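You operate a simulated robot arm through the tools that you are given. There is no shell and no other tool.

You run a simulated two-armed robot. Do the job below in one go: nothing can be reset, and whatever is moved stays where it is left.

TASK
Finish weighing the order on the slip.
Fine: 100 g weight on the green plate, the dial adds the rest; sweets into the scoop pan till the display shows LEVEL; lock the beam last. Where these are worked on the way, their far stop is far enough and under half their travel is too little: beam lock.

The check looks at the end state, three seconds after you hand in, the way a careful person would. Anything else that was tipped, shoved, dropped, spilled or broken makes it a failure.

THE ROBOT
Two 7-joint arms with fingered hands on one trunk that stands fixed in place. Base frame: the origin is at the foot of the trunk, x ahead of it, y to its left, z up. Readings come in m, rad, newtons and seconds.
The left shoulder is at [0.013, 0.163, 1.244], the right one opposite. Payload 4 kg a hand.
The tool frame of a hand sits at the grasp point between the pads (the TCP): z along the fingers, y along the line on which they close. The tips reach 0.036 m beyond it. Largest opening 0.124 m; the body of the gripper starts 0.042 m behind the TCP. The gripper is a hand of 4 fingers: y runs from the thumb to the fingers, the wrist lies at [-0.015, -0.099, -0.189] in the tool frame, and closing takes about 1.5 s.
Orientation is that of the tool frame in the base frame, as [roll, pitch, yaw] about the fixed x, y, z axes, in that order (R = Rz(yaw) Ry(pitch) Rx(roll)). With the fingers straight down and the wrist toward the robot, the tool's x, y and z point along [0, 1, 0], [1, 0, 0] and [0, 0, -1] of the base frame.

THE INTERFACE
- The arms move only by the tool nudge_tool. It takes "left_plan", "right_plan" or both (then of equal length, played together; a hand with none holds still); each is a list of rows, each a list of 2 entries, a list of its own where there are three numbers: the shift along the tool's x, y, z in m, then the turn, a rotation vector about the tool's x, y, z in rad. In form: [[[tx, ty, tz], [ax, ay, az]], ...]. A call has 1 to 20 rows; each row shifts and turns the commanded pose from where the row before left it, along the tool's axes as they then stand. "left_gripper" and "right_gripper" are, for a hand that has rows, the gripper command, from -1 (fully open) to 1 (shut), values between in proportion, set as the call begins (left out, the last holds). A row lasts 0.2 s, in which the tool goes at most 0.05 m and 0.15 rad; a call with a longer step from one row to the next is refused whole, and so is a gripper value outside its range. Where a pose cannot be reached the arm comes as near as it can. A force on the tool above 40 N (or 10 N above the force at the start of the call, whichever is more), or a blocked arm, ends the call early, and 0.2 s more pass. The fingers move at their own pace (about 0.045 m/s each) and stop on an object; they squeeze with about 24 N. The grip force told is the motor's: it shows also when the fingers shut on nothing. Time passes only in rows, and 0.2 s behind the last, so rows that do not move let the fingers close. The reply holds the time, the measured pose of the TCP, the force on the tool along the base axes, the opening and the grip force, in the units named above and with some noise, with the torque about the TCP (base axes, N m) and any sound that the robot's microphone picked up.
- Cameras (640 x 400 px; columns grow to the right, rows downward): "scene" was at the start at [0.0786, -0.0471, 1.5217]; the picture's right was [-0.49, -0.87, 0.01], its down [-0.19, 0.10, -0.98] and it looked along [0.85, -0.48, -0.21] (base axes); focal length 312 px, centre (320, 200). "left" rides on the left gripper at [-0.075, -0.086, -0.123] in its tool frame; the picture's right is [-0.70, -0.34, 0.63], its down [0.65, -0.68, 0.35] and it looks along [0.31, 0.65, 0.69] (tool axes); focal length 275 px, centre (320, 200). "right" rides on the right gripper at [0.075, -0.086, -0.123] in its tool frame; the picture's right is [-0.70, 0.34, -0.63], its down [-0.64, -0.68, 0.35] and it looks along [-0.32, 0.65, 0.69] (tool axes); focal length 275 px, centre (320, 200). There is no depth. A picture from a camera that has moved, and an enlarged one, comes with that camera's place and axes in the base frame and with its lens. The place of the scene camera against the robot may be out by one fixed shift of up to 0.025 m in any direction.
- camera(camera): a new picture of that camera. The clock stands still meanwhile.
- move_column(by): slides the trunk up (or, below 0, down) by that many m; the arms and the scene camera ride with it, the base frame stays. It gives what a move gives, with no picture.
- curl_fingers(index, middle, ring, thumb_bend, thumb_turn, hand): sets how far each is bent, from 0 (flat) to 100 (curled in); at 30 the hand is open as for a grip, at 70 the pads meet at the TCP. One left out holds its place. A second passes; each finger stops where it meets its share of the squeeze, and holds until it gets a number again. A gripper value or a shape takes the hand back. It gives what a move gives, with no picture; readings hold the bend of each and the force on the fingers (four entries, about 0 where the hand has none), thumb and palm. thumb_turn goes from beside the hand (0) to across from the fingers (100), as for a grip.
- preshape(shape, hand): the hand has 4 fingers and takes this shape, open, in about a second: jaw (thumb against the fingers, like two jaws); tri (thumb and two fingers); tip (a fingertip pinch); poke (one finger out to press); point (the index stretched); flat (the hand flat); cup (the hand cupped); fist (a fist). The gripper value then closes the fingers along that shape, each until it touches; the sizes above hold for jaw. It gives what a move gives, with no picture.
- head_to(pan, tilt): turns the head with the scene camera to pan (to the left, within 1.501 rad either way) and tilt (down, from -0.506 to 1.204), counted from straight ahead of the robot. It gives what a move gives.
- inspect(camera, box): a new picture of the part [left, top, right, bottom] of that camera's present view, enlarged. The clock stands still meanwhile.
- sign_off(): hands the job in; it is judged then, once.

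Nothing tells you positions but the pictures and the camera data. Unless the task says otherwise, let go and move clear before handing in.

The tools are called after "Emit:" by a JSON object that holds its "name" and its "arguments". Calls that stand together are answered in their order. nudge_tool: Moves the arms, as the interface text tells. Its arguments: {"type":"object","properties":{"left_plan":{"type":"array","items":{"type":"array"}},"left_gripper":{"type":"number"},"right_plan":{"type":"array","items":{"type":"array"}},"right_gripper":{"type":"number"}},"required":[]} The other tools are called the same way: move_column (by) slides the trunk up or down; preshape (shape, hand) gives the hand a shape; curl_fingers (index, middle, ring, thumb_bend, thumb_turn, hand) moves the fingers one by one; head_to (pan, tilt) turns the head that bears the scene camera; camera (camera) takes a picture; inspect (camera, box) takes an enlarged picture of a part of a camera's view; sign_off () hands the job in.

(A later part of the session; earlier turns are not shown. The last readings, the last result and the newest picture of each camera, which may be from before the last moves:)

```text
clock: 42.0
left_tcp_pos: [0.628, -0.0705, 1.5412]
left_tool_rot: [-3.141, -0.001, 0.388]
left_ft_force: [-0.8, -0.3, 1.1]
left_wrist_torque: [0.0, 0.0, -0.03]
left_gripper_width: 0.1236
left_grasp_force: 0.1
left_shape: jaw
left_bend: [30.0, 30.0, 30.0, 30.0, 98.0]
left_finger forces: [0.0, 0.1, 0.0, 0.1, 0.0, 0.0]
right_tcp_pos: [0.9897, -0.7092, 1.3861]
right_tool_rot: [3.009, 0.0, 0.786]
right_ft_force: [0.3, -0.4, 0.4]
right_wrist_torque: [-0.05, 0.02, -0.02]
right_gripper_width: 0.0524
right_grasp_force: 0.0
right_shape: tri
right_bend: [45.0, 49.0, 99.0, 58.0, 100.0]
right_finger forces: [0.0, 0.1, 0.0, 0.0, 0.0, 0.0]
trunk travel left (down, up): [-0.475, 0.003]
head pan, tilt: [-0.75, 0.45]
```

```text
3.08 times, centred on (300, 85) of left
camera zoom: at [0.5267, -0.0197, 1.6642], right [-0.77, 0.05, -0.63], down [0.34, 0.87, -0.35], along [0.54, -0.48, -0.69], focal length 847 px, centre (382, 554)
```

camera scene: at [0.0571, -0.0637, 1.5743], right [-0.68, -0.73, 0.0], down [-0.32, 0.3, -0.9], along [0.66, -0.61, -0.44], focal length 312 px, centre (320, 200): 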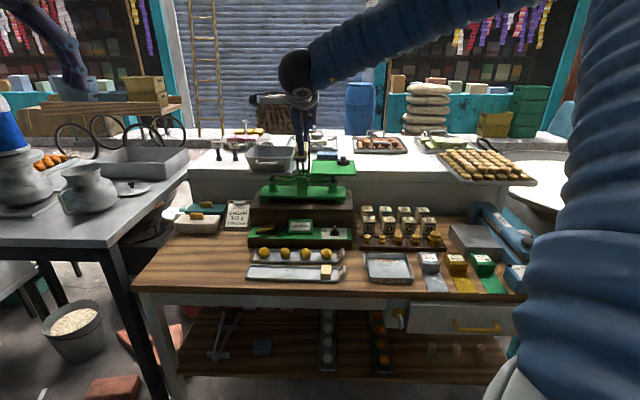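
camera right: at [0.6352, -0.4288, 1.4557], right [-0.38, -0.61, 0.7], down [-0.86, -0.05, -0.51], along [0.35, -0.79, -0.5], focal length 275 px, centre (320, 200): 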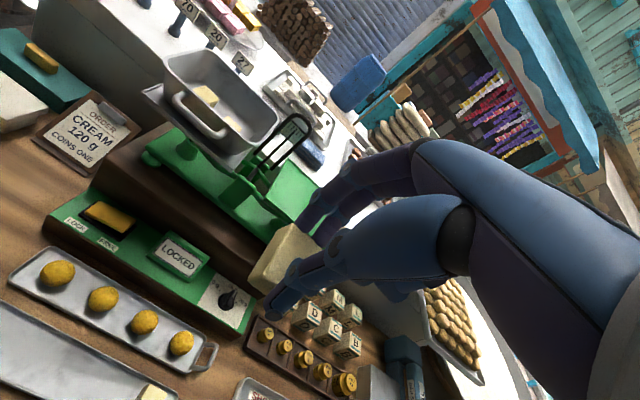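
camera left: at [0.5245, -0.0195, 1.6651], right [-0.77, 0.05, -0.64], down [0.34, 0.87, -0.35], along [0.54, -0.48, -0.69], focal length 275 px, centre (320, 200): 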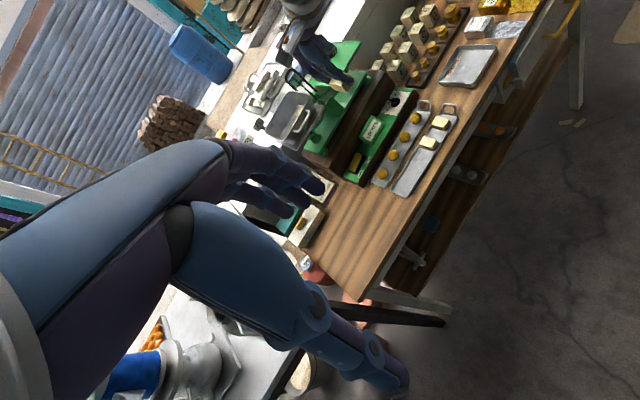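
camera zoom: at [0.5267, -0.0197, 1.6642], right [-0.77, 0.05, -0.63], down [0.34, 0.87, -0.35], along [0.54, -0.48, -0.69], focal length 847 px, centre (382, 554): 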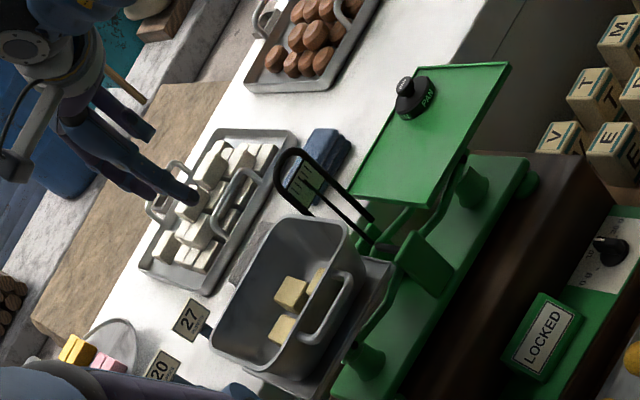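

Three cubes now lie flat in the pan. Next the 100 g weight: I'll bring the right hand back and view the weight tray closely.

Emit:
{"name": "nudge_tool", "arguments": {"right_plan": [[[0, -0.02, 0], [0.131, 0, 0]], [[-0.0306, -0.037, 0], [0, 0, 0]], [[-0.0306, -0.037, 0], [0, 0, 0]], [[-0.0306, -0.037, 0], [0, 0, 0]], [[-0.0306, -0.037, 0], [0, 0, 0]], [[-0.0306, -0.037, 0], [0, 0, 0]], [[-0.0306, -0.037, 0], [0, 0, 0]], [[-0.0306, -0.037, 0], [0, 0, 0]], [[-0.0306, -0.037, 0], [0, 0, 0]], [[-0.0306, -0.037, 0], [0, 0, 0]], [[0, 0, 0.043], [0, 0, 0]], [[0, 0, 0.043], [0, 0, 0]], [[0, 0, 0.043], [0, 0, 0]], [[0, 0, 0.043], [0, 0, 0]], [[0, 0, 0.043], [0, 0, 0]], [[0, 0, 0.043], [0, 0, 0]]]}}

Emit:
{"name": "camera", "arguments": {"camera": "right"}}

Emit:
{"name": "camera", "arguments": {"camera": "left"}}

Emit:
{"name": "camera", "arguments": {"camera": "scene"}}

```text
clock: 45.4
left_tcp_pos: [0.6291, -0.0726, 1.5413]
left_tool_rot: [3.141, -0.002, 0.386]
left_ft_force: [0.2, -0.5, -1.1]
left_wrist_torque: [0.04, 0.0, 0.0]
left_gripper_width: 0.1238
left_grasp_force: 0.0
left_shape: jaw
left_bend: [30.0, 30.0, 30.0, 30.0, 98.0]
left_finger forces: [0.1, 0.0, 0.1, 0.0, 0.0, 0.0]
right_tcp_pos: [0.5374, -0.65, 1.125]
right_tool_rot: [-3.137, 0.0, 0.785]
right_ft_force: [0.5, -0.2, 0.2]
right_wrist_torque: [-0.02, 0.01, -0.03]
right_gripper_width: 0.0524
right_grasp_force: 0.0
right_shape: tri
right_bend: [45.0, 49.0, 99.0, 58.0, 100.0]
right_finger forces: [0.1, 0.1, 0.0, 0.0, 0.0, 0.0]
right hand out of reach, approached as far as the arm can: row 1
trunk travel left (down, up): [-0.475, 0.003]
head pan, tilt: [-0.75, 0.45]
```

```text
taken
camera right: at [0.5301, -0.5362, 1.2459], right [-0.25, -0.73, 0.63], down [-0.94, 0.03, -0.34], along [0.24, -0.68, -0.69], focal length 275 px, centre (320, 200)
```

right: 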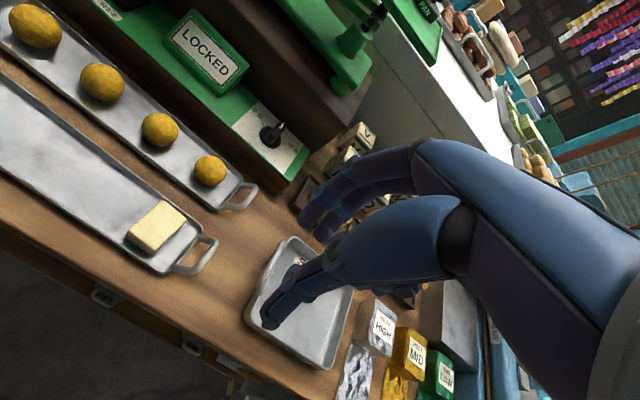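

```text
taken
camera left: at [0.5267, -0.0217, 1.6641], right [-0.77, 0.05, -0.63], down [0.34, 0.88, -0.34], along [0.54, -0.48, -0.69], focal length 275 px, centre (320, 200)
```

left: 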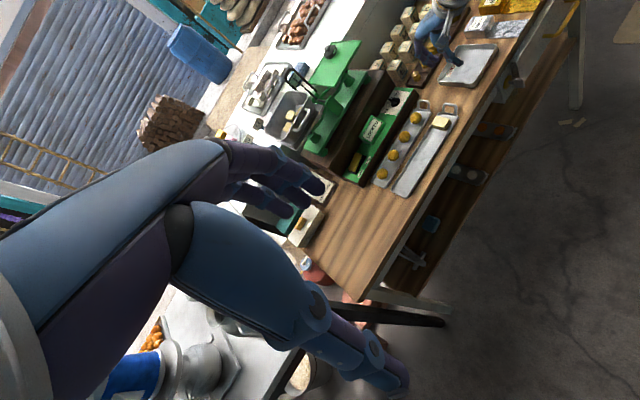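

```text
taken
camera scene: at [0.0581, -0.0655, 1.5742], right [-0.68, -0.73, 0.0], down [-0.32, 0.3, -0.9], along [0.66, -0.61, -0.44], focal length 312 px, centre (320, 200)
```

scene: 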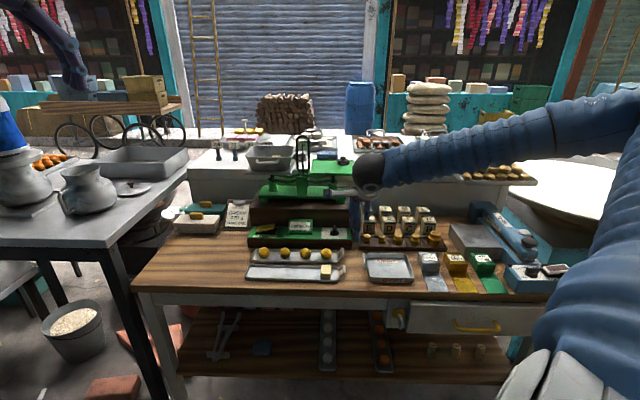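

Emit:
{"name": "nudge_tool", "arguments": {"right_plan": [[[-0.045, 0, 0], [0, 0, 0]], [[-0.045, 0, 0], [0, 0, 0]], [[-0.03, 0, 0], [0, 0, 0]]]}}

Emit:
{"name": "camera", "arguments": {"camera": "right"}}

Emit:
{"name": "inspect", "arguments": {"camera": "right", "box": [160, 60, 360, 240]}}

Emit:
{"name": "inspect", "arguments": {"camera": "left", "box": [350, 0, 490, 100]}}

Emit:
{"name": "inspect", "arguments": {"camera": "scene", "box": [330, 190, 450, 265]}}

```text
clock: 46.2
left_tcp_pos: [0.6269, -0.0713, 1.5414]
left_tool_rot: [3.14, -0.002, 0.389]
left_ft_force: [0.4, 0.2, 0.0]
left_wrist_torque: [0.03, 0.01, -0.01]
left_gripper_width: 0.1237
left_grasp_force: 0.1
left_shape: jaw
left_bend: [30.0, 30.0, 30.0, 30.0, 98.0]
left_finger forces: [0.0, 0.0, 0.0, 0.0, 0.1, 0.1]
right_tcp_pos: [0.4523, -0.736, 1.1271]
right_tool_rot: [-3.14, 0.001, 0.785]
right_ft_force: [-0.9, -0.2, 0.0]
right_wrist_torque: [0.03, 0.01, 0.04]
right_gripper_width: 0.0525
right_grasp_force: 0.0
right_shape: tri
right_bend: [45.0, 49.0, 99.0, 58.0, 100.0]
right_finger forces: [0.0, 0.0, 0.0, 0.0, 0.0, 0.0]
trunk travel left (down, up): [-0.475, 0.003]
head pan, tilt: [-0.75, 0.45]
```

```text
taken
camera right: at [0.445, -0.6214, 1.2478], right [-0.25, -0.73, 0.63], down [-0.94, 0.03, -0.35], along [0.24, -0.68, -0.69], focal length 275 px, centre (320, 200)
```

right: 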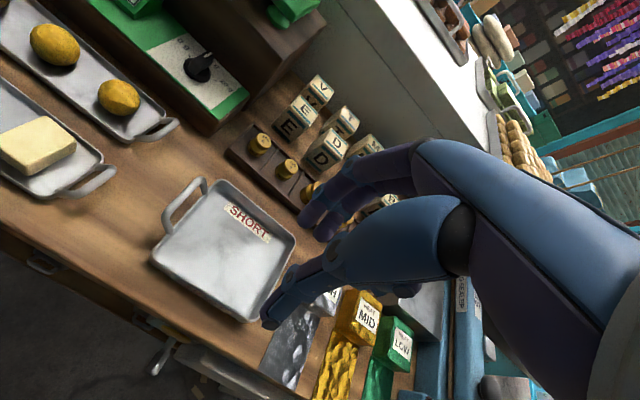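

```text
2.22 times, centred on (260, 150) of right
camera zoom: at [0.445, -0.6214, 1.2478], right [-0.25, -0.73, 0.63], down [-0.94, 0.03, -0.35], along [0.24, -0.68, -0.69], focal length 612 px, centre (453, 311)
```

zoom: 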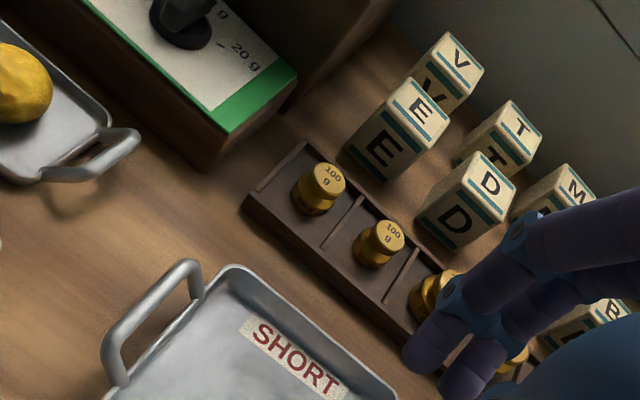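

```text
4.00 times, centred on (420, 50) of left
camera zoom: at [0.5254, -0.0199, 1.6648], right [-0.77, 0.05, -0.64], down [0.34, 0.88, -0.35], along [0.54, -0.48, -0.69], focal length 1101 px, centre (-80, 800)
```

zoom: 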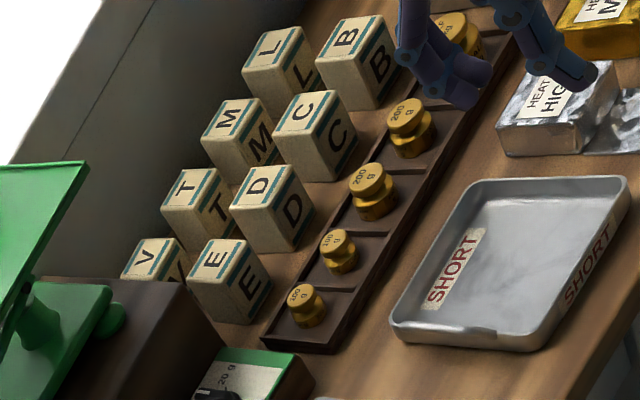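

```text
5.33 times, centred on (390, 228) of scene
camera zoom: at [0.057, -0.0642, 1.5743], right [-0.68, -0.73, 0.0], down [-0.32, 0.3, -0.9], along [0.66, -0.61, -0.44], focal length 1666 px, centre (-53, 53)
```

zoom: 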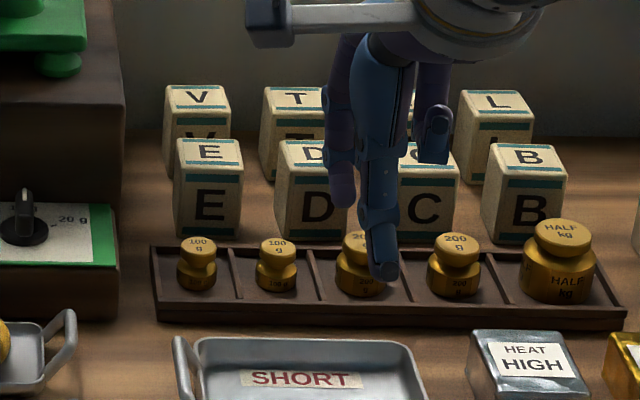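

The weights are well separated from the tins (about 8 cm behind). I'll go over the first 100 g weight at about (0.644,-0.840).

Emit:
{"name": "nudge_tool", "arguments": {"right_plan": [[[0.0103, 0.0348, 0.008], [0, 0, 0]], [[0.0103, 0.0348, 0.01], [0, 0, 0]], [[0.0103, 0.0348, 0.01], [0, 0, 0]], [[0.0103, 0.0348, 0.01], [0, 0, 0]], [[0.0103, 0.0348, 0.01], [0, 0, 0]], [[0.0103, 0.0348, 0.01], [0, 0, 0]]], "right_gripper": 0.1}}

Emit:
{"name": "inspect", "arguments": {"camera": "right", "box": [160, 160, 400, 360]}}

Emit:
{"name": "inspect", "arguments": {"camera": "left", "box": [350, 0, 490, 100]}}

Emit:
{"name": "inspect", "arguments": {"camera": "scene", "box": [330, 190, 450, 265]}}

```text
clock: 47.6
left_tcp_pos: [0.6275, -0.065, 1.5424]
left_tool_rot: [3.137, 0.001, 0.389]
left_ft_force: [-1.0, 0.5, -0.3]
left_wrist_torque: [-0.08, -0.02, 0.03]
left_gripper_width: 0.1239
left_grasp_force: 0.1
left_shape: jaw
left_bend: [30.0, 30.0, 30.0, 30.0, 98.0]
left_finger forces: [0.0, 0.0, 0.0, 0.0, 0.0, 0.0]
right_tcp_pos: [0.65, -0.8368, 1.0854]
right_tool_rot: [3.123, -0.013, 0.785]
right_ft_force: [-0.8, 0.8, -8.0]
right_wrist_torque: [-0.11, -0.19, -0.01]
right_gripper_width: 0.0557
right_grasp_force: 0.1
right_shape: tri
right_bend: [44.0, 48.0, 99.0, 57.0, 100.0]
right_finger forces: [0.1, 0.1, 0.0, 0.0, 0.1, 0.1]
trunk travel left (down, up): [-0.475, 0.003]
head pan, tilt: [-0.75, 0.45]
```

```text
2.00 times, centred on (280, 260) of right
camera zoom: at [0.6398, -0.7218, 1.206], right [-0.27, -0.73, 0.63], down [-0.93, 0.02, -0.37], along [0.25, -0.68, -0.68], focal length 551 px, centre (400, 80)
```

zoom: 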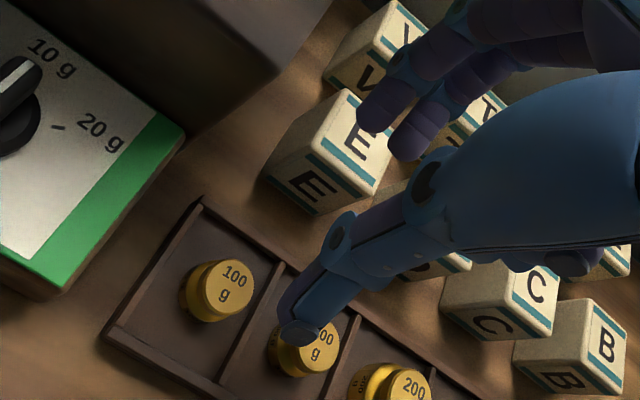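

```text
4.00 times, centred on (420, 50) of left
camera zoom: at [0.5251, -0.0118, 1.6653], right [-0.77, 0.04, -0.64], down [0.34, 0.87, -0.35], along [0.54, -0.48, -0.69], focal length 1101 px, centre (-80, 800)
```

zoom: 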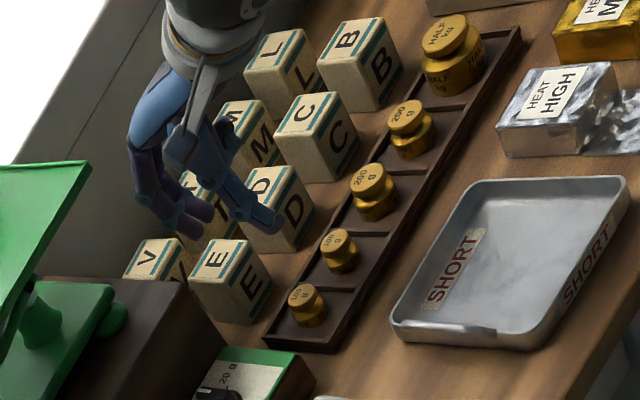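

```text
5.33 times, centred on (390, 228) of scene
camera zoom: at [0.0562, -0.0573, 1.5749], right [-0.68, -0.73, 0.0], down [-0.32, 0.29, -0.9], along [0.66, -0.62, -0.43], focal length 1666 px, centre (-53, 53)
```

zoom: 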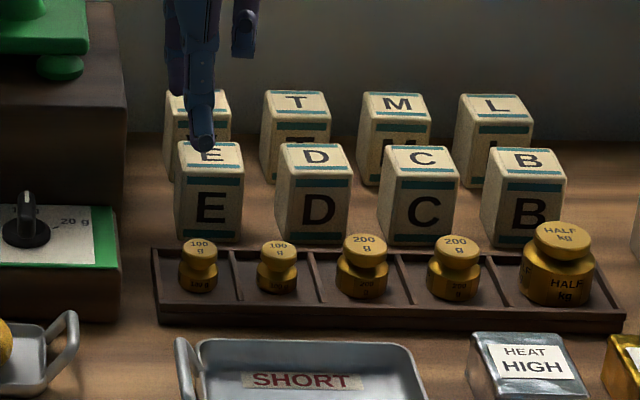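

The reading shows a transient force and slight pose lag; I'll hold still a moment and re-read before going on.

Emit:
{"name": "nudge_tool", "arguments": {"right_plan": [[[0, 0, 0], [0, 0, 0]], [[0, 0, 0], [0, 0, 0]], [[0, 0, 0], [0, 0, 0]]]}}

Emit:
{"name": "camera", "arguments": {"camera": "scene"}}

Emit:
{"name": "camera", "arguments": {"camera": "left"}}

```text
clock: 48.4
left_tcp_pos: [0.6276, -0.0741, 1.5407]
left_tool_rot: [-3.141, -0.001, 0.388]
left_ft_force: [-0.3, -0.5, 0.1]
left_wrist_torque: [0.01, 0.03, 0.0]
left_gripper_width: 0.1235
left_grasp_force: 0.0
left_shape: jaw
left_bend: [30.0, 30.0, 30.0, 30.0, 98.0]
left_finger forces: [0.0, 0.0, 0.0, 0.1, 0.1, 0.0]
right_tcp_pos: [0.6462, -0.8428, 1.0659]
right_tool_rot: [-3.14, 0.0, 0.786]
right_ft_force: [-0.2, 0.3, 0.0]
right_wrist_torque: [0.0, -0.03, 0.04]
right_gripper_width: 0.0561
right_grasp_force: 0.0
right_shape: tri
right_bend: [44.0, 48.0, 99.0, 57.0, 100.0]
right_finger forces: [0.0, 0.0, 0.1, 0.0, 0.0, 0.1]
trunk travel left (down, up): [-0.475, 0.003]
head pan, tilt: [-0.75, 0.45]
```

```text
taken
camera scene: at [0.058, -0.0666, 1.5742], right [-0.68, -0.73, 0.0], down [-0.32, 0.3, -0.9], along [0.66, -0.61, -0.44], focal length 312 px, centre (320, 200)
```

scene: 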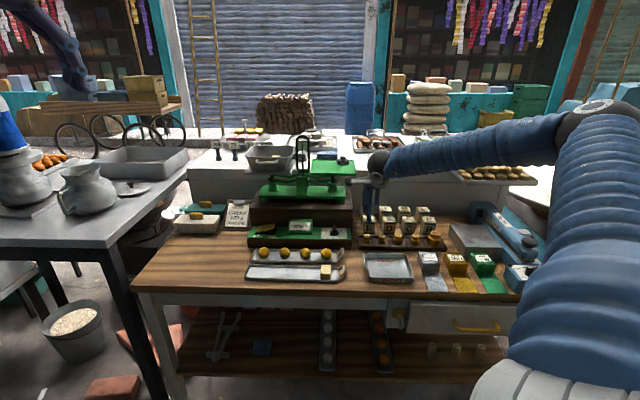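

```text
taken
camera left: at [0.5266, -0.0229, 1.6642], right [-0.77, 0.05, -0.63], down [0.34, 0.88, -0.34], along [0.54, -0.48, -0.69], focal length 275 px, centre (320, 200)
```

left: 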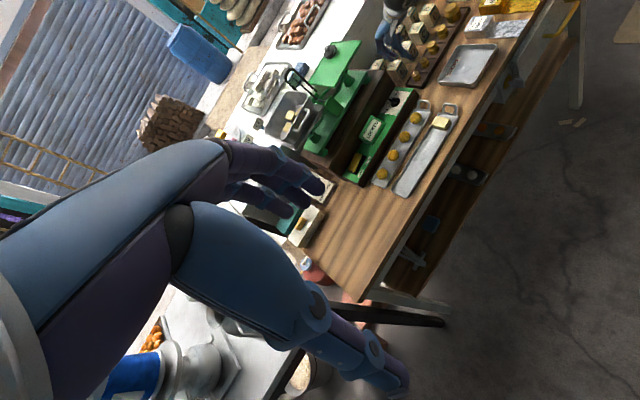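

Settled; it was only an elbow transient. Checking alignment over the weight.

Emit:
{"name": "inspect", "arguments": {"camera": "right", "box": [160, 160, 400, 360]}}

Emit:
{"name": "inspect", "arguments": {"camera": "scene", "box": [340, 190, 440, 260]}}

Emit:
{"name": "inspect", "arguments": {"camera": "left", "box": [360, 20, 460, 100]}}

```text
2.00 times, centred on (280, 260) of right
camera zoom: at [0.6384, -0.7294, 1.187], right [-0.25, -0.73, 0.63], down [-0.94, 0.03, -0.34], along [0.24, -0.68, -0.69], focal length 551 px, centre (400, 80)
```

zoom: 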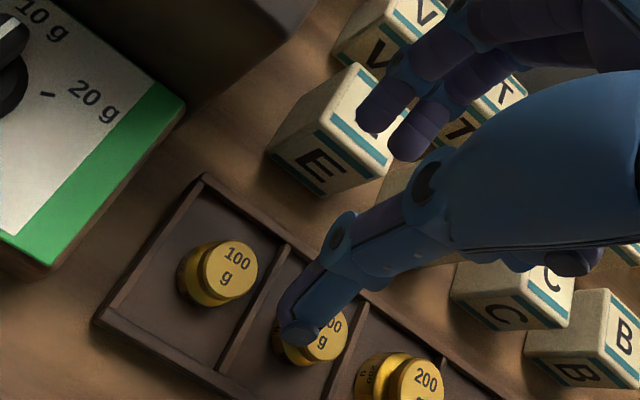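

```text
5.71 times, centred on (390, 225) of scene
camera zoom: at [0.058, -0.0666, 1.5742], right [-0.68, -0.73, 0.0], down [-0.32, 0.3, -0.9], along [0.66, -0.61, -0.44], focal length 1785 px, centre (-80, 57)
```

zoom: 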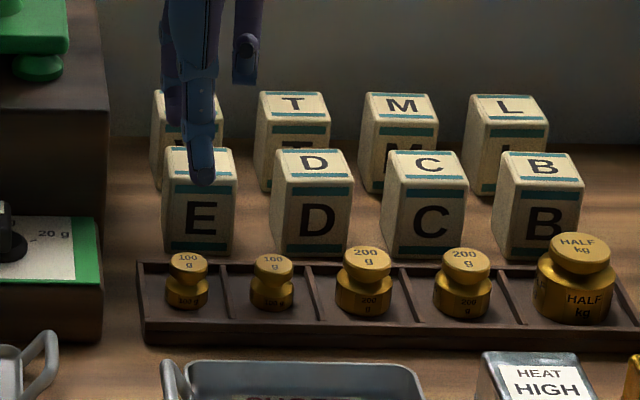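

```text
5.00 times, centred on (410, 60) of left
camera zoom: at [0.5266, -0.0229, 1.6642], right [-0.77, 0.05, -0.63], down [0.34, 0.88, -0.34], along [0.54, -0.48, -0.69], focal length 1376 px, centre (-130, 900)
```

zoom: 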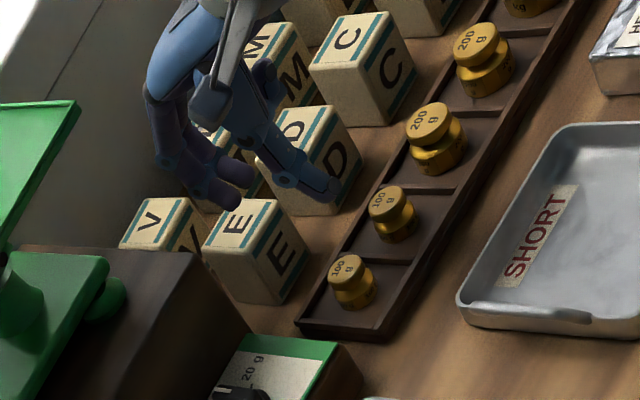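

Emit:
{"name": "nudge_tool", "arguments": {"right_plan": [[[-0.002, -0.01, 0.02], [0, 0, 0]], [[0, 0, 0.03], [0, 0, 0]], [[0, 0, 0.02], [0, 0, 0]], [[0, 0, 0], [0, 0, 0]]]}}

Emit:
{"name": "inspect", "arguments": {"camera": "right", "box": [160, 160, 400, 360]}}

Emit:
{"name": "inspect", "arguments": {"camera": "scene", "box": [340, 190, 440, 260]}}

Emit:
{"name": "inspect", "arguments": {"camera": "left", "box": [360, 20, 460, 100]}}

```text
clock: 49.4
left_tcp_pos: [0.6277, -0.0703, 1.5413]
left_tool_rot: [3.141, -0.003, 0.387]
left_ft_force: [-0.5, -0.3, 0.4]
left_wrist_torque: [0.02, -0.04, 0.03]
left_gripper_width: 0.1238
left_grasp_force: 0.1
left_shape: jaw
left_bend: [30.0, 30.0, 30.0, 30.0, 98.0]
left_finger forces: [0.0, 0.1, 0.1, 0.0, 0.0, 0.0]
right_tcp_pos: [0.6346, -0.8335, 0.9969]
right_tool_rot: [3.141, -0.002, 0.785]
right_ft_force: [-0.7, 0.1, 0.4]
right_wrist_torque: [-0.01, -0.01, -0.02]
right_gripper_width: 0.0557
right_grasp_force: 0.1
right_shape: tri
right_bend: [44.0, 48.0, 99.0, 57.0, 100.0]
right_finger forces: [0.0, 0.0, 0.0, 0.1, 0.0, 0.0]
trunk travel left (down, up): [-0.475, 0.003]
head pan, tilt: [-0.75, 0.45]
```

```text
2.00 times, centred on (280, 260) of right
camera zoom: at [0.6272, -0.7198, 1.1189], right [-0.25, -0.73, 0.63], down [-0.94, 0.03, -0.35], along [0.24, -0.68, -0.69], focal length 551 px, centre (400, 80)
```

zoom: 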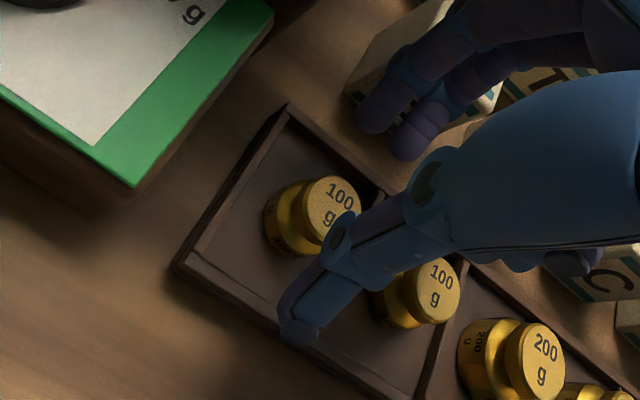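

```text
5.71 times, centred on (390, 225) of scene
camera zoom: at [0.057, -0.0642, 1.5744], right [-0.68, -0.73, 0.0], down [-0.32, 0.3, -0.9], along [0.66, -0.61, -0.44], focal length 1785 px, centre (-80, 57)
```

zoom: 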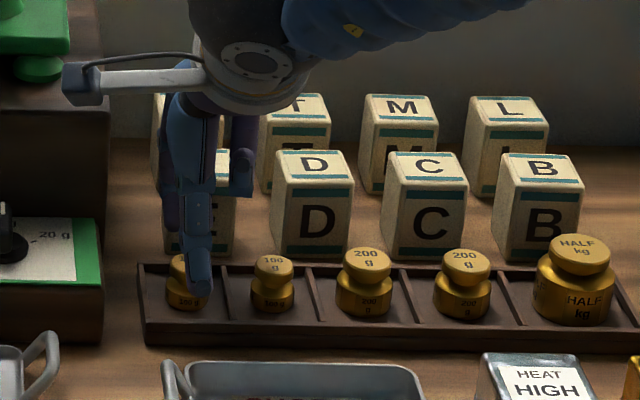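

```text
5.00 times, centred on (410, 60) of left
camera zoom: at [0.5254, -0.0202, 1.6647], right [-0.77, 0.05, -0.64], down [0.34, 0.87, -0.35], along [0.54, -0.48, -0.69], focal length 1376 px, centre (-130, 900)
```

zoom: 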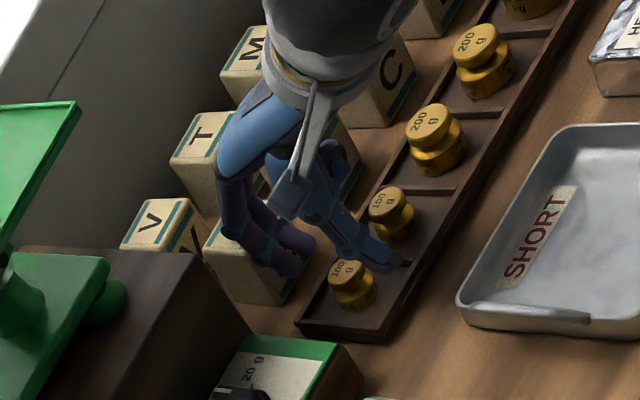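

Emit:
{"name": "nudge_tool", "arguments": {"right_plan": [[[0, 0.007, 0.0], [0, 0, 0]], [[0, 0, 0.01], [0, 0, 0]], [[0, 0, 0.01], [0, 0, 0]]], "right_gripper": 0.27}}

Emit:
{"name": "inspect", "arguments": {"camera": "right", "box": [160, 160, 400, 360]}}

Emit:
{"name": "inspect", "arguments": {"camera": "scene", "box": [340, 210, 400, 260]}}

Emit:
{"name": "inspect", "arguments": {"camera": "left", "box": [390, 40, 450, 90]}}

```text
clock: 50.2
left_tcp_pos: [0.6275, -0.0716, 1.5406]
left_tool_rot: [3.14, -0.001, 0.389]
left_ft_force: [0.1, -0.3, 0.4]
left_wrist_torque: [0.0, 0.03, 0.0]
left_gripper_width: 0.1237
left_grasp_force: 0.2
left_shape: jaw
left_bend: [30.0, 30.0, 30.0, 30.0, 98.0]
left_finger forces: [0.0, 0.0, 0.0, 0.0, 0.1, 0.0]
right_tcp_pos: [0.6409, -0.8393, 0.9786]
right_tool_rot: [-3.141, -0.001, 0.786]
right_ft_force: [-1.6, 0.6, 2.2]
right_wrist_torque: [0.01, 0.03, -0.04]
right_gripper_width: 0.0458
right_grasp_force: 0.1
right_shape: tri
right_bend: [48.0, 52.0, 99.0, 59.0, 100.0]
right_finger forces: [0.0, 0.3, 0.0, 0.0, 1.7, 0.0]
trunk travel left (down, up): [-0.475, 0.003]
head pan, tilt: [-0.75, 0.45]
```

```text
2.00 times, centred on (280, 260) of right
camera zoom: at [0.633, -0.7253, 1.0988], right [-0.25, -0.73, 0.63], down [-0.94, 0.03, -0.35], along [0.24, -0.68, -0.69], focal length 551 px, centre (400, 80)
```

zoom: 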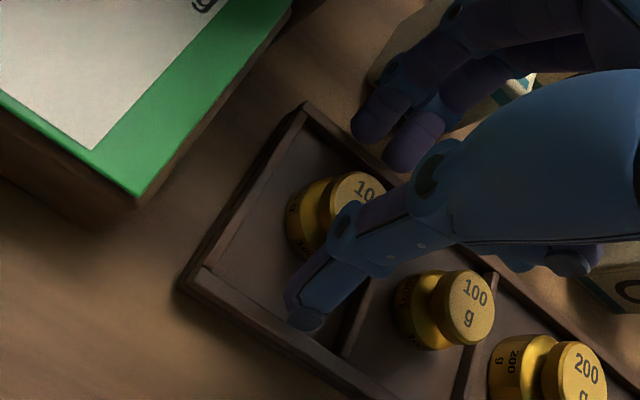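

```text
8.00 times, centred on (370, 235) of scene
camera zoom: at [0.0574, -0.064, 1.5743], right [-0.68, -0.73, 0.0], down [-0.32, 0.3, -0.9], along [0.66, -0.61, -0.44], focal length 2500 px, centre (-80, -80)
```

zoom: 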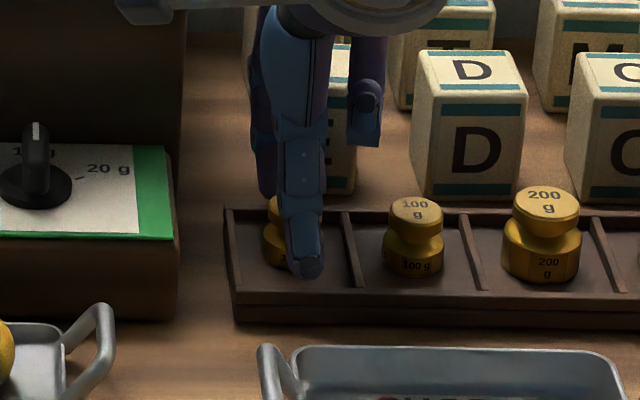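

```text
8.00 times, centred on (420, 65) of left
camera zoom: at [0.5259, -0.0201, 1.6645], right [-0.77, 0.05, -0.64], down [0.34, 0.87, -0.35], along [0.54, -0.48, -0.69], focal length 2202 px, centre (-480, 1280)
```

zoom: 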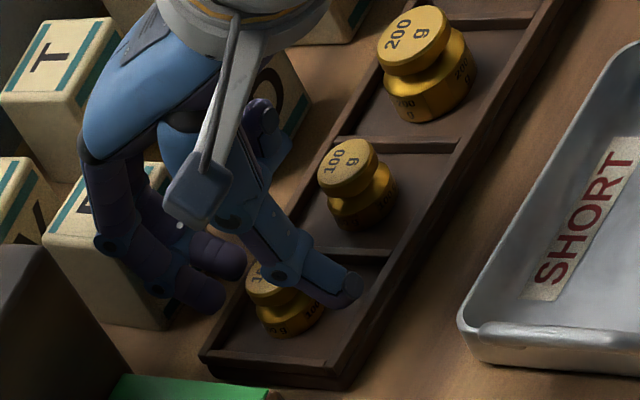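

Alignment looks within a few mm, with the tips beside the knob. I'll nudge to centre and close gently.

Emit:
{"name": "nudge_tool", "arguments": {"right_plan": [[[0.003, -0.005, 0.0], [0, 0, 0]], [[0, 0, 0.0], [0, 0, 0]]]}}

Emit:
{"name": "nudge_tool", "arguments": {"right_plan": [[[0, 0, 0.0], [0, 0, 0]], [[0, 0, 0.0], [0, 0, 0]], [[0, 0, 0.0], [0, 0, 0]], [[0, 0, 0.0], [0, 0, 0]]], "right_gripper": 0.7}}

Emit:
{"name": "inspect", "arguments": {"camera": "right", "box": [160, 160, 400, 360]}}

Emit:
{"name": "inspect", "arguments": {"camera": "scene", "box": [340, 210, 400, 260]}}

Emit:
{"name": "inspect", "arguments": {"camera": "left", "box": [390, 40, 450, 90]}}

```text
clock: 50.8
left_tcp_pos: [0.6272, -0.0708, 1.5412]
left_tool_rot: [-3.142, -0.002, 0.388]
left_ft_force: [0.0, 0.1, -0.7]
left_wrist_torque: [-0.01, 0.02, 0.0]
left_gripper_width: 0.1239
left_grasp_force: 0.1
left_shape: jaw
left_bend: [30.0, 30.0, 30.0, 30.0, 98.0]
left_finger forces: [0.0, 0.1, 0.0, 0.0, 0.0, 0.1]
right_tcp_pos: [0.6376, -0.8318, 0.9778]
right_tool_rot: [-3.141, -0.001, 0.784]
right_ft_force: [-1.0, 0.3, -0.3]
right_wrist_torque: [0.03, -0.01, 0.0]
right_gripper_width: 0.0454
right_grasp_force: 0.1
right_shape: tri
right_bend: [48.0, 52.0, 99.0, 60.0, 100.0]
right_finger forces: [0.1, 0.1, 0.1, 0.0, 0.1, 0.0]
trunk travel left (down, up): [-0.475, 0.003]
head pan, tilt: [-0.75, 0.45]
```

```text
clock: 51.8
left_tcp_pos: [0.626, -0.0705, 1.5417]
left_tool_rot: [3.139, 0.0, 0.388]
left_ft_force: [-0.2, -0.7, 0.5]
left_wrist_torque: [0.01, -0.03, 0.01]
left_gripper_width: 0.1238
left_grasp_force: 0.0
left_shape: jaw
left_bend: [30.0, 30.0, 30.0, 30.0, 98.0]
left_finger forces: [0.0, 0.1, 0.1, 0.0, 0.0, 0.0]
right_tcp_pos: [0.639, -0.8343, 0.9796]
right_tool_rot: [3.139, -0.001, 0.784]
right_ft_force: [1.8, -2.8, 11.0]
right_wrist_torque: [-0.29, -0.25, -0.03]
right_gripper_width: 0.0177
right_grasp_force: 23.7
right_shape: tri
right_bend: [59.0, 60.0, 100.0, 66.0, 100.0]
right_finger forces: [12.9, 15.3, 0.1, 0.0, 25.3, 0.0]
trunk travel left (down, up): [-0.475, 0.003]
head pan, tilt: [-0.75, 0.45]
```

```text
2.00 times, centred on (280, 260) of right
camera zoom: at [0.631, -0.7186, 1.1006], right [-0.25, -0.73, 0.63], down [-0.94, 0.03, -0.35], along [0.24, -0.68, -0.69], focal length 551 px, centre (400, 80)
```

zoom: 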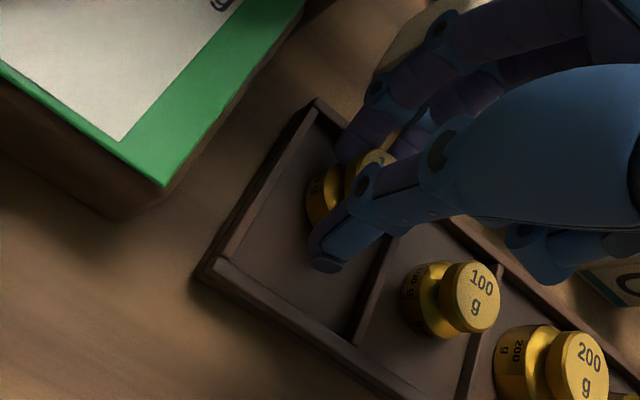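

```text
8.00 times, centred on (370, 235) of scene
camera zoom: at [0.0567, -0.0635, 1.5744], right [-0.68, -0.73, 0.0], down [-0.32, 0.3, -0.9], along [0.66, -0.61, -0.43], focal length 2500 px, centre (-80, -80)
```

zoom: 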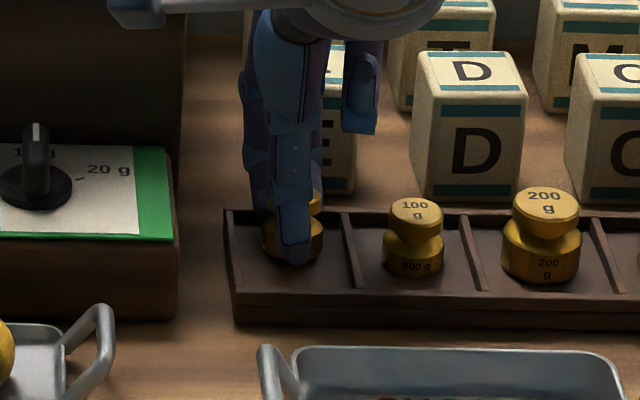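

```text
8.00 times, centred on (420, 65) of left
camera zoom: at [0.5251, -0.0195, 1.6649], right [-0.77, 0.05, -0.64], down [0.34, 0.87, -0.35], along [0.54, -0.48, -0.69], focal length 2202 px, centre (-480, 1280)
```

zoom: 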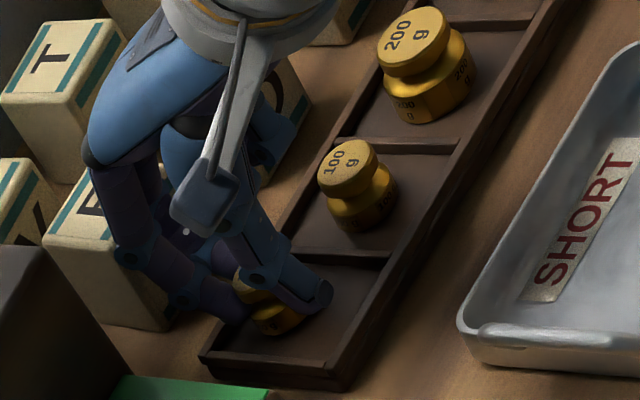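

Grip holds at 0.018 m width. Lifting gently.

Emit:
{"name": "nudge_tool", "arguments": {"right_plan": [[[0, 0, -0.008], [0, 0, 0]], [[0, 0, -0.012], [0, 0, 0]], [[0, 0, -0.02], [0, 0, 0]], [[0, 0, -0.03], [0, 0, 0]]]}}

Emit:
{"name": "inspect", "arguments": {"camera": "right", "box": [160, 160, 400, 360]}}

Emit:
{"name": "inspect", "arguments": {"camera": "scene", "box": [340, 190, 420, 260]}}

Emit:
{"name": "inspect", "arguments": {"camera": "left", "box": [380, 20, 460, 90]}}

```text
clock: 52.8
left_tcp_pos: [0.6276, -0.0704, 1.5408]
left_tool_rot: [3.139, -0.001, 0.387]
left_ft_force: [-0.2, 0.4, -0.4]
left_wrist_torque: [-0.01, -0.02, -0.03]
left_gripper_width: 0.1238
left_grasp_force: 0.0
left_shape: jaw
left_bend: [30.0, 30.0, 30.0, 30.0, 98.0]
left_finger forces: [0.1, 0.1, 0.1, 0.0, 0.0, 0.1]
right_tcp_pos: [0.6371, -0.8334, 1.0503]
right_tool_rot: [-3.141, 0.0, 0.786]
right_ft_force: [-0.2, -0.3, -1.0]
right_wrist_torque: [0.0, -0.05, 0.01]
right_gripper_width: 0.017
right_grasp_force: 23.6
right_shape: tri
right_bend: [60.0, 60.0, 100.0, 66.0, 100.0]
right_finger forces: [12.1, 14.1, 0.0, 0.0, 24.0, 0.0]
trunk travel left (down, up): [-0.475, 0.003]
head pan, tilt: [-0.75, 0.45]
```

```text
2.00 times, centred on (280, 260) of right
camera zoom: at [0.6302, -0.7198, 1.1712], right [-0.25, -0.73, 0.63], down [-0.94, 0.03, -0.35], along [0.24, -0.68, -0.69], focal length 551 px, centre (400, 80)
```

zoom: 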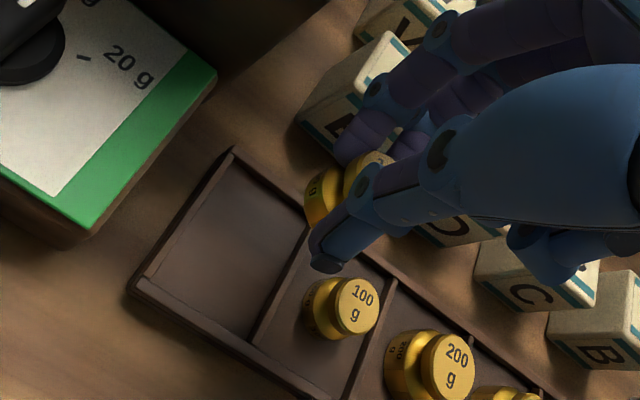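

```text
5.71 times, centred on (380, 225) of scene
camera zoom: at [0.0565, -0.0635, 1.5744], right [-0.68, -0.73, 0.0], down [-0.32, 0.3, -0.9], along [0.66, -0.61, -0.43], focal length 1785 px, centre (-23, 57)
```

zoom: 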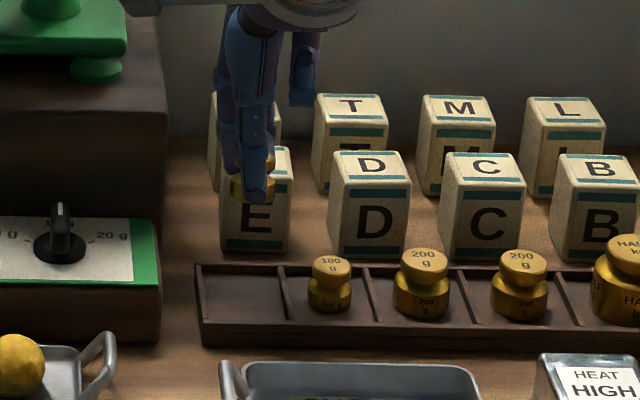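

```text
5.71 times, centred on (420, 55) of left
camera zoom: at [0.5249, -0.0193, 1.665], right [-0.77, 0.05, -0.64], down [0.34, 0.87, -0.35], along [0.54, -0.48, -0.69], focal length 1573 px, centre (-251, 1029)
```

zoom: 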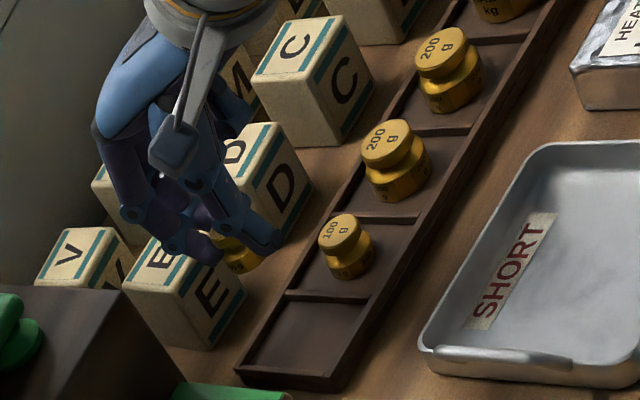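

The weight is held well. I'll move back a little, rise above the scale, then go over the green plate's front centre.

Emit:
{"name": "nudge_tool", "arguments": {"right_plan": [[[0, -0.02, -0.04], [0, 0, 0]], [[0, -0.02, -0.04], [0, 0, 0]], [[0, -0.02, -0.04], [0, 0, 0]], [[0, -0.02, -0.04], [0, 0, 0]], [[0, 0, -0.04], [0, 0, 0]], [[0, 0, -0.04], [0, 0, 0]], [[0, 0, -0.04], [0, 0, 0]], [[0.0, 0, 0], [0, 0, 0]], [[0.0, 0, 0], [0, 0, 0]]]}}

Emit:
{"name": "camera", "arguments": {"camera": "right"}}

Emit:
{"name": "inspect", "arguments": {"camera": "scene", "box": [260, 120, 420, 220]}}

Emit:
{"name": "inspect", "arguments": {"camera": "left", "box": [280, 10, 440, 120]}}

```text
clock: 54.8
left_tcp_pos: [0.628, -0.0716, 1.5405]
left_tool_rot: [3.14, -0.002, 0.387]
left_ft_force: [-0.6, 0.3, 0.5]
left_wrist_torque: [-0.02, 0.02, -0.02]
left_gripper_width: 0.1238
left_grasp_force: 0.1
left_shape: jaw
left_bend: [30.0, 30.0, 30.0, 30.0, 98.0]
left_finger forces: [0.1, 0.0, 0.0, 0.1, 0.0, 0.0]
right_tcp_pos: [0.5827, -0.7792, 1.3293]
right_tool_rot: [-3.141, 0.001, 0.786]
right_ft_force: [-0.7, 0.3, -1.5]
right_wrist_torque: [-0.01, 0.03, -0.02]
right_gripper_width: 0.0172
right_grasp_force: 24.0
right_shape: tri
right_bend: [60.0, 60.0, 100.0, 66.0, 100.0]
right_finger forces: [12.7, 14.3, 0.0, 0.1, 23.9, 0.1]
trunk travel left (down, up): [-0.475, 0.003]
head pan, tilt: [-0.75, 0.45]
```

```text
taken
camera right: at [0.5744, -0.6654, 1.4502], right [-0.25, -0.73, 0.63], down [-0.94, 0.03, -0.35], along [0.24, -0.68, -0.69], focal length 275 px, centre (320, 200)
```

right: 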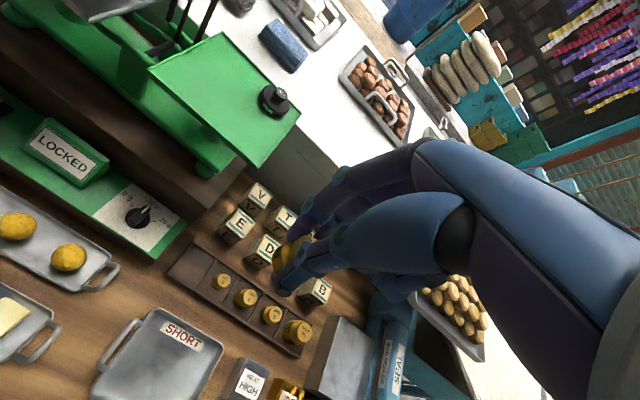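

```text
4.00 times, centred on (340, 170) of scene
camera zoom: at [0.0571, -0.0643, 1.5743], right [-0.68, -0.73, 0.0], down [-0.32, 0.3, -0.9], along [0.66, -0.61, -0.44], focal length 1250 px, centre (240, 320)
```

zoom: 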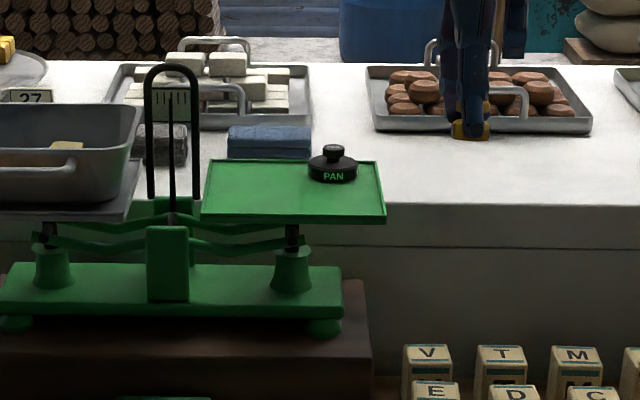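

```text
3.64 times, centred on (360, 65) of left
camera zoom: at [0.5256, -0.0203, 1.6646], right [-0.77, 0.05, -0.64], down [0.34, 0.87, -0.35], along [0.54, -0.48, -0.69], focal length 1001 px, centre (174, 691)
```

zoom: 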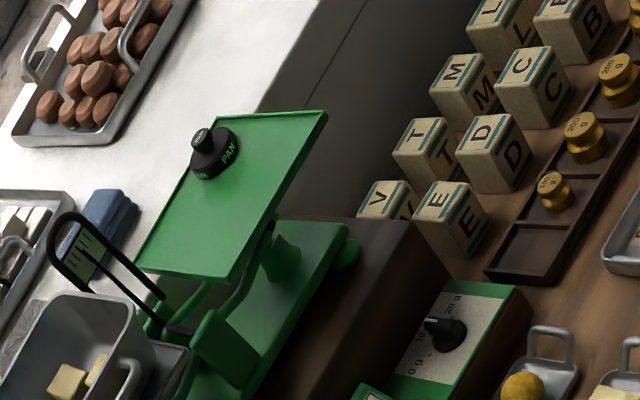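

Emit:
{"name": "nudge_tool", "arguments": {"right_plan": [[[0.0248, 0.0387, 0], [0, 0, 0]], [[0.0248, 0.0387, 0], [0, 0, 0]], [[0.0248, 0.0387, 0], [0, 0, 0]], [[0.0248, 0.0387, 0], [0, 0, 0]], [[0.0248, 0.0387, 0], [0, 0, 0]], [[0, 0, 0], [0, 0, 0]], [[0, 0, 0], [0, 0, 0]]]}}

Emit:
{"name": "camera", "arguments": {"camera": "right"}}

Emit:
{"name": "inspect", "arguments": {"camera": "scene", "box": [260, 120, 420, 220]}}

Emit:
{"name": "inspect", "arguments": {"camera": "left", "box": [280, 10, 440, 120]}}

```text
clock: 56.4
left_tcp_pos: [0.6285, -0.0713, 1.5403]
left_tool_rot: [-3.141, -0.003, 0.389]
left_ft_force: [-0.4, 0.7, 0.3]
left_wrist_torque: [-0.01, 0.01, -0.04]
left_gripper_width: 0.1241
left_grasp_force: 0.0
left_shape: jaw
left_bend: [30.0, 30.0, 30.0, 30.0, 98.0]
left_finger forces: [0.0, 0.0, 0.0, 0.0, 0.0, 0.0]
right_tcp_pos: [0.8081, -0.823, 1.3286]
right_tool_rot: [3.141, -0.001, 0.785]
right_ft_force: [0.5, 0.1, -0.5]
right_wrist_torque: [0.02, 0.03, 0.01]
right_gripper_width: 0.017
right_grasp_force: 24.0
right_shape: tri
right_bend: [60.0, 60.0, 100.0, 66.0, 100.0]
right_finger forces: [12.9, 14.6, 0.1, 0.0, 23.8, 0.1]
trunk travel left (down, up): [-0.475, 0.003]
head pan, tilt: [-0.75, 0.45]
```

```text
taken
camera right: at [0.8013, -0.7091, 1.4498], right [-0.25, -0.73, 0.63], down [-0.94, 0.03, -0.34], along [0.24, -0.68, -0.69], focal length 275 px, centre (320, 200)
```

right: 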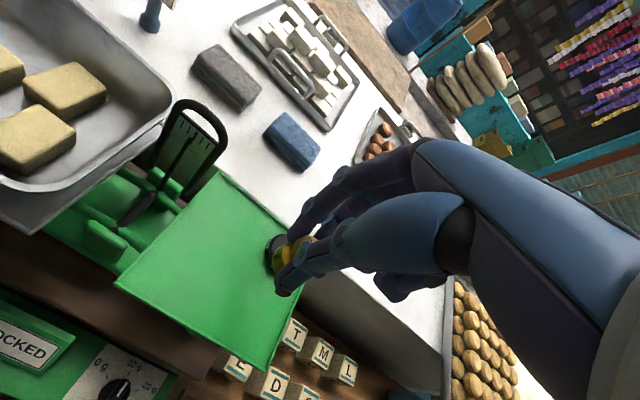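

```text
4.00 times, centred on (340, 170) of scene
camera zoom: at [0.058, -0.064, 1.5743], right [-0.68, -0.73, 0.0], down [-0.32, 0.3, -0.9], along [0.66, -0.61, -0.44], focal length 1250 px, centre (240, 320)
```

zoom: 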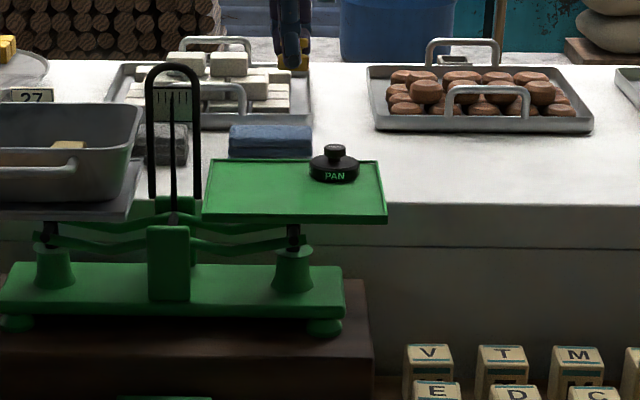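

```text
3.64 times, centred on (360, 65) of left
camera zoom: at [0.5265, -0.0198, 1.6643], right [-0.77, 0.05, -0.63], down [0.34, 0.87, -0.35], along [0.54, -0.48, -0.69], focal length 1001 px, centre (174, 691)
```

zoom: 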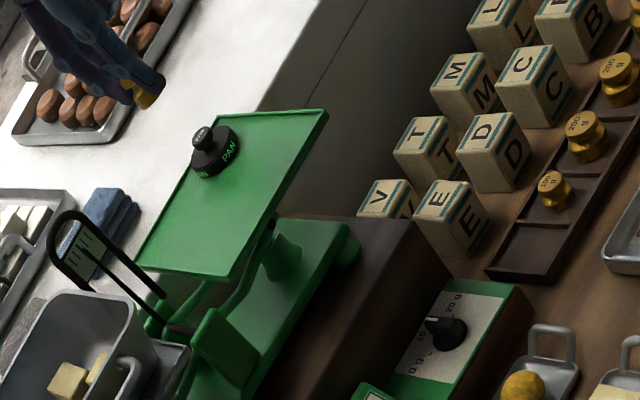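

Emit:
{"name": "nudge_tool", "arguments": {"right_plan": [[[0, 0, 0.03], [0, 0, 0]], [[0, 0, 0.03], [0, 0, 0]], [[0, 0, 0.015], [0, 0, 0]], [[0, 0, 0], [0, 0, 0]]]}}

Emit:
{"name": "camera", "arguments": {"camera": "right"}}

Emit:
{"name": "inspect", "arguments": {"camera": "scene", "box": [280, 120, 380, 190]}}

Emit:
{"name": "inspect", "arguments": {"camera": "left", "box": [280, 10, 400, 100]}}

```text
clock: 57.4
left_tcp_pos: [0.628, -0.0726, 1.5401]
left_tool_rot: [3.141, -0.002, 0.387]
left_ft_force: [0.0, -0.3, 0.5]
left_wrist_torque: [-0.03, -0.01, -0.04]
left_gripper_width: 0.1238
left_grasp_force: 0.1
left_shape: jaw
left_bend: [30.0, 30.0, 30.0, 30.0, 98.0]
left_finger forces: [0.0, 0.0, 0.0, 0.0, 0.0, 0.1]
right_tcp_pos: [0.8058, -0.8266, 1.254]
right_tool_rot: [3.141, 0.0, 0.786]
right_ft_force: [0.0, 0.1, -1.6]
right_wrist_torque: [0.02, -0.05, 0.01]
right_gripper_width: 0.0169
right_grasp_force: 24.1
right_shape: tri
right_bend: [60.0, 60.0, 100.0, 66.0, 100.0]
right_finger forces: [13.0, 14.7, 0.2, 0.0, 23.8, 0.0]
trunk travel left (down, up): [-0.475, 0.003]
head pan, tilt: [-0.75, 0.45]
```

```text
taken
camera right: at [0.7996, -0.7127, 1.3758], right [-0.25, -0.73, 0.63], down [-0.94, 0.03, -0.35], along [0.24, -0.68, -0.69], focal length 275 px, centre (320, 200)
```

right: 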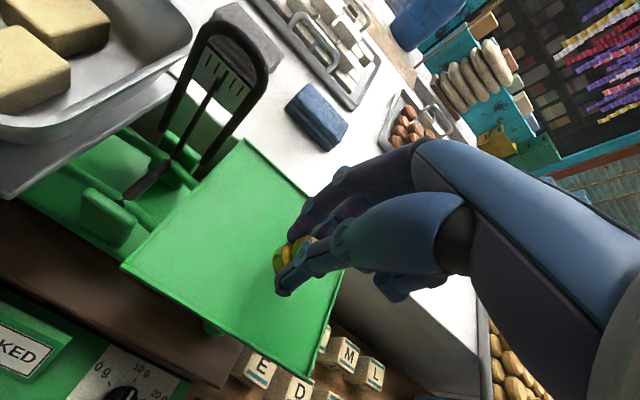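

```text
5.71 times, centred on (330, 155) of scene
camera zoom: at [0.0572, -0.0643, 1.5743], right [-0.68, -0.73, 0.0], down [-0.32, 0.3, -0.9], along [0.66, -0.61, -0.44], focal length 1785 px, centre (263, 457)
```

zoom: 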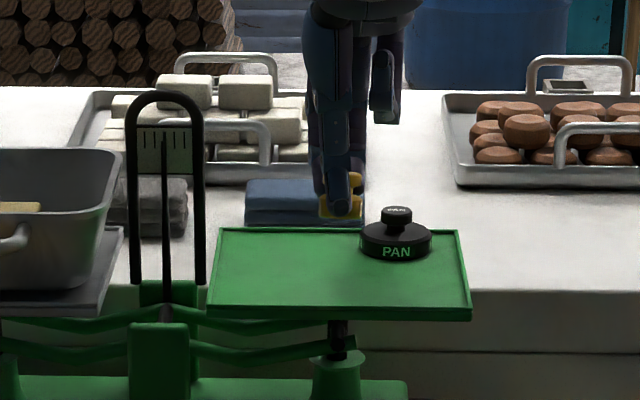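

```text
4.44 times, centred on (340, 55) of left
camera zoom: at [0.5256, -0.0203, 1.6647], right [-0.77, 0.05, -0.64], down [0.34, 0.87, -0.35], along [0.54, -0.48, -0.69], focal length 1224 px, centre (231, 844)
```

zoom: 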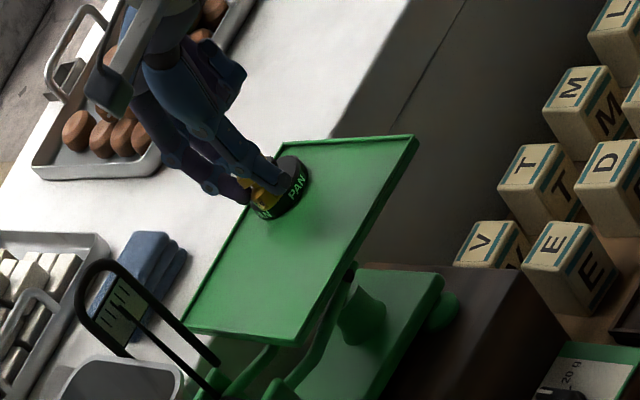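

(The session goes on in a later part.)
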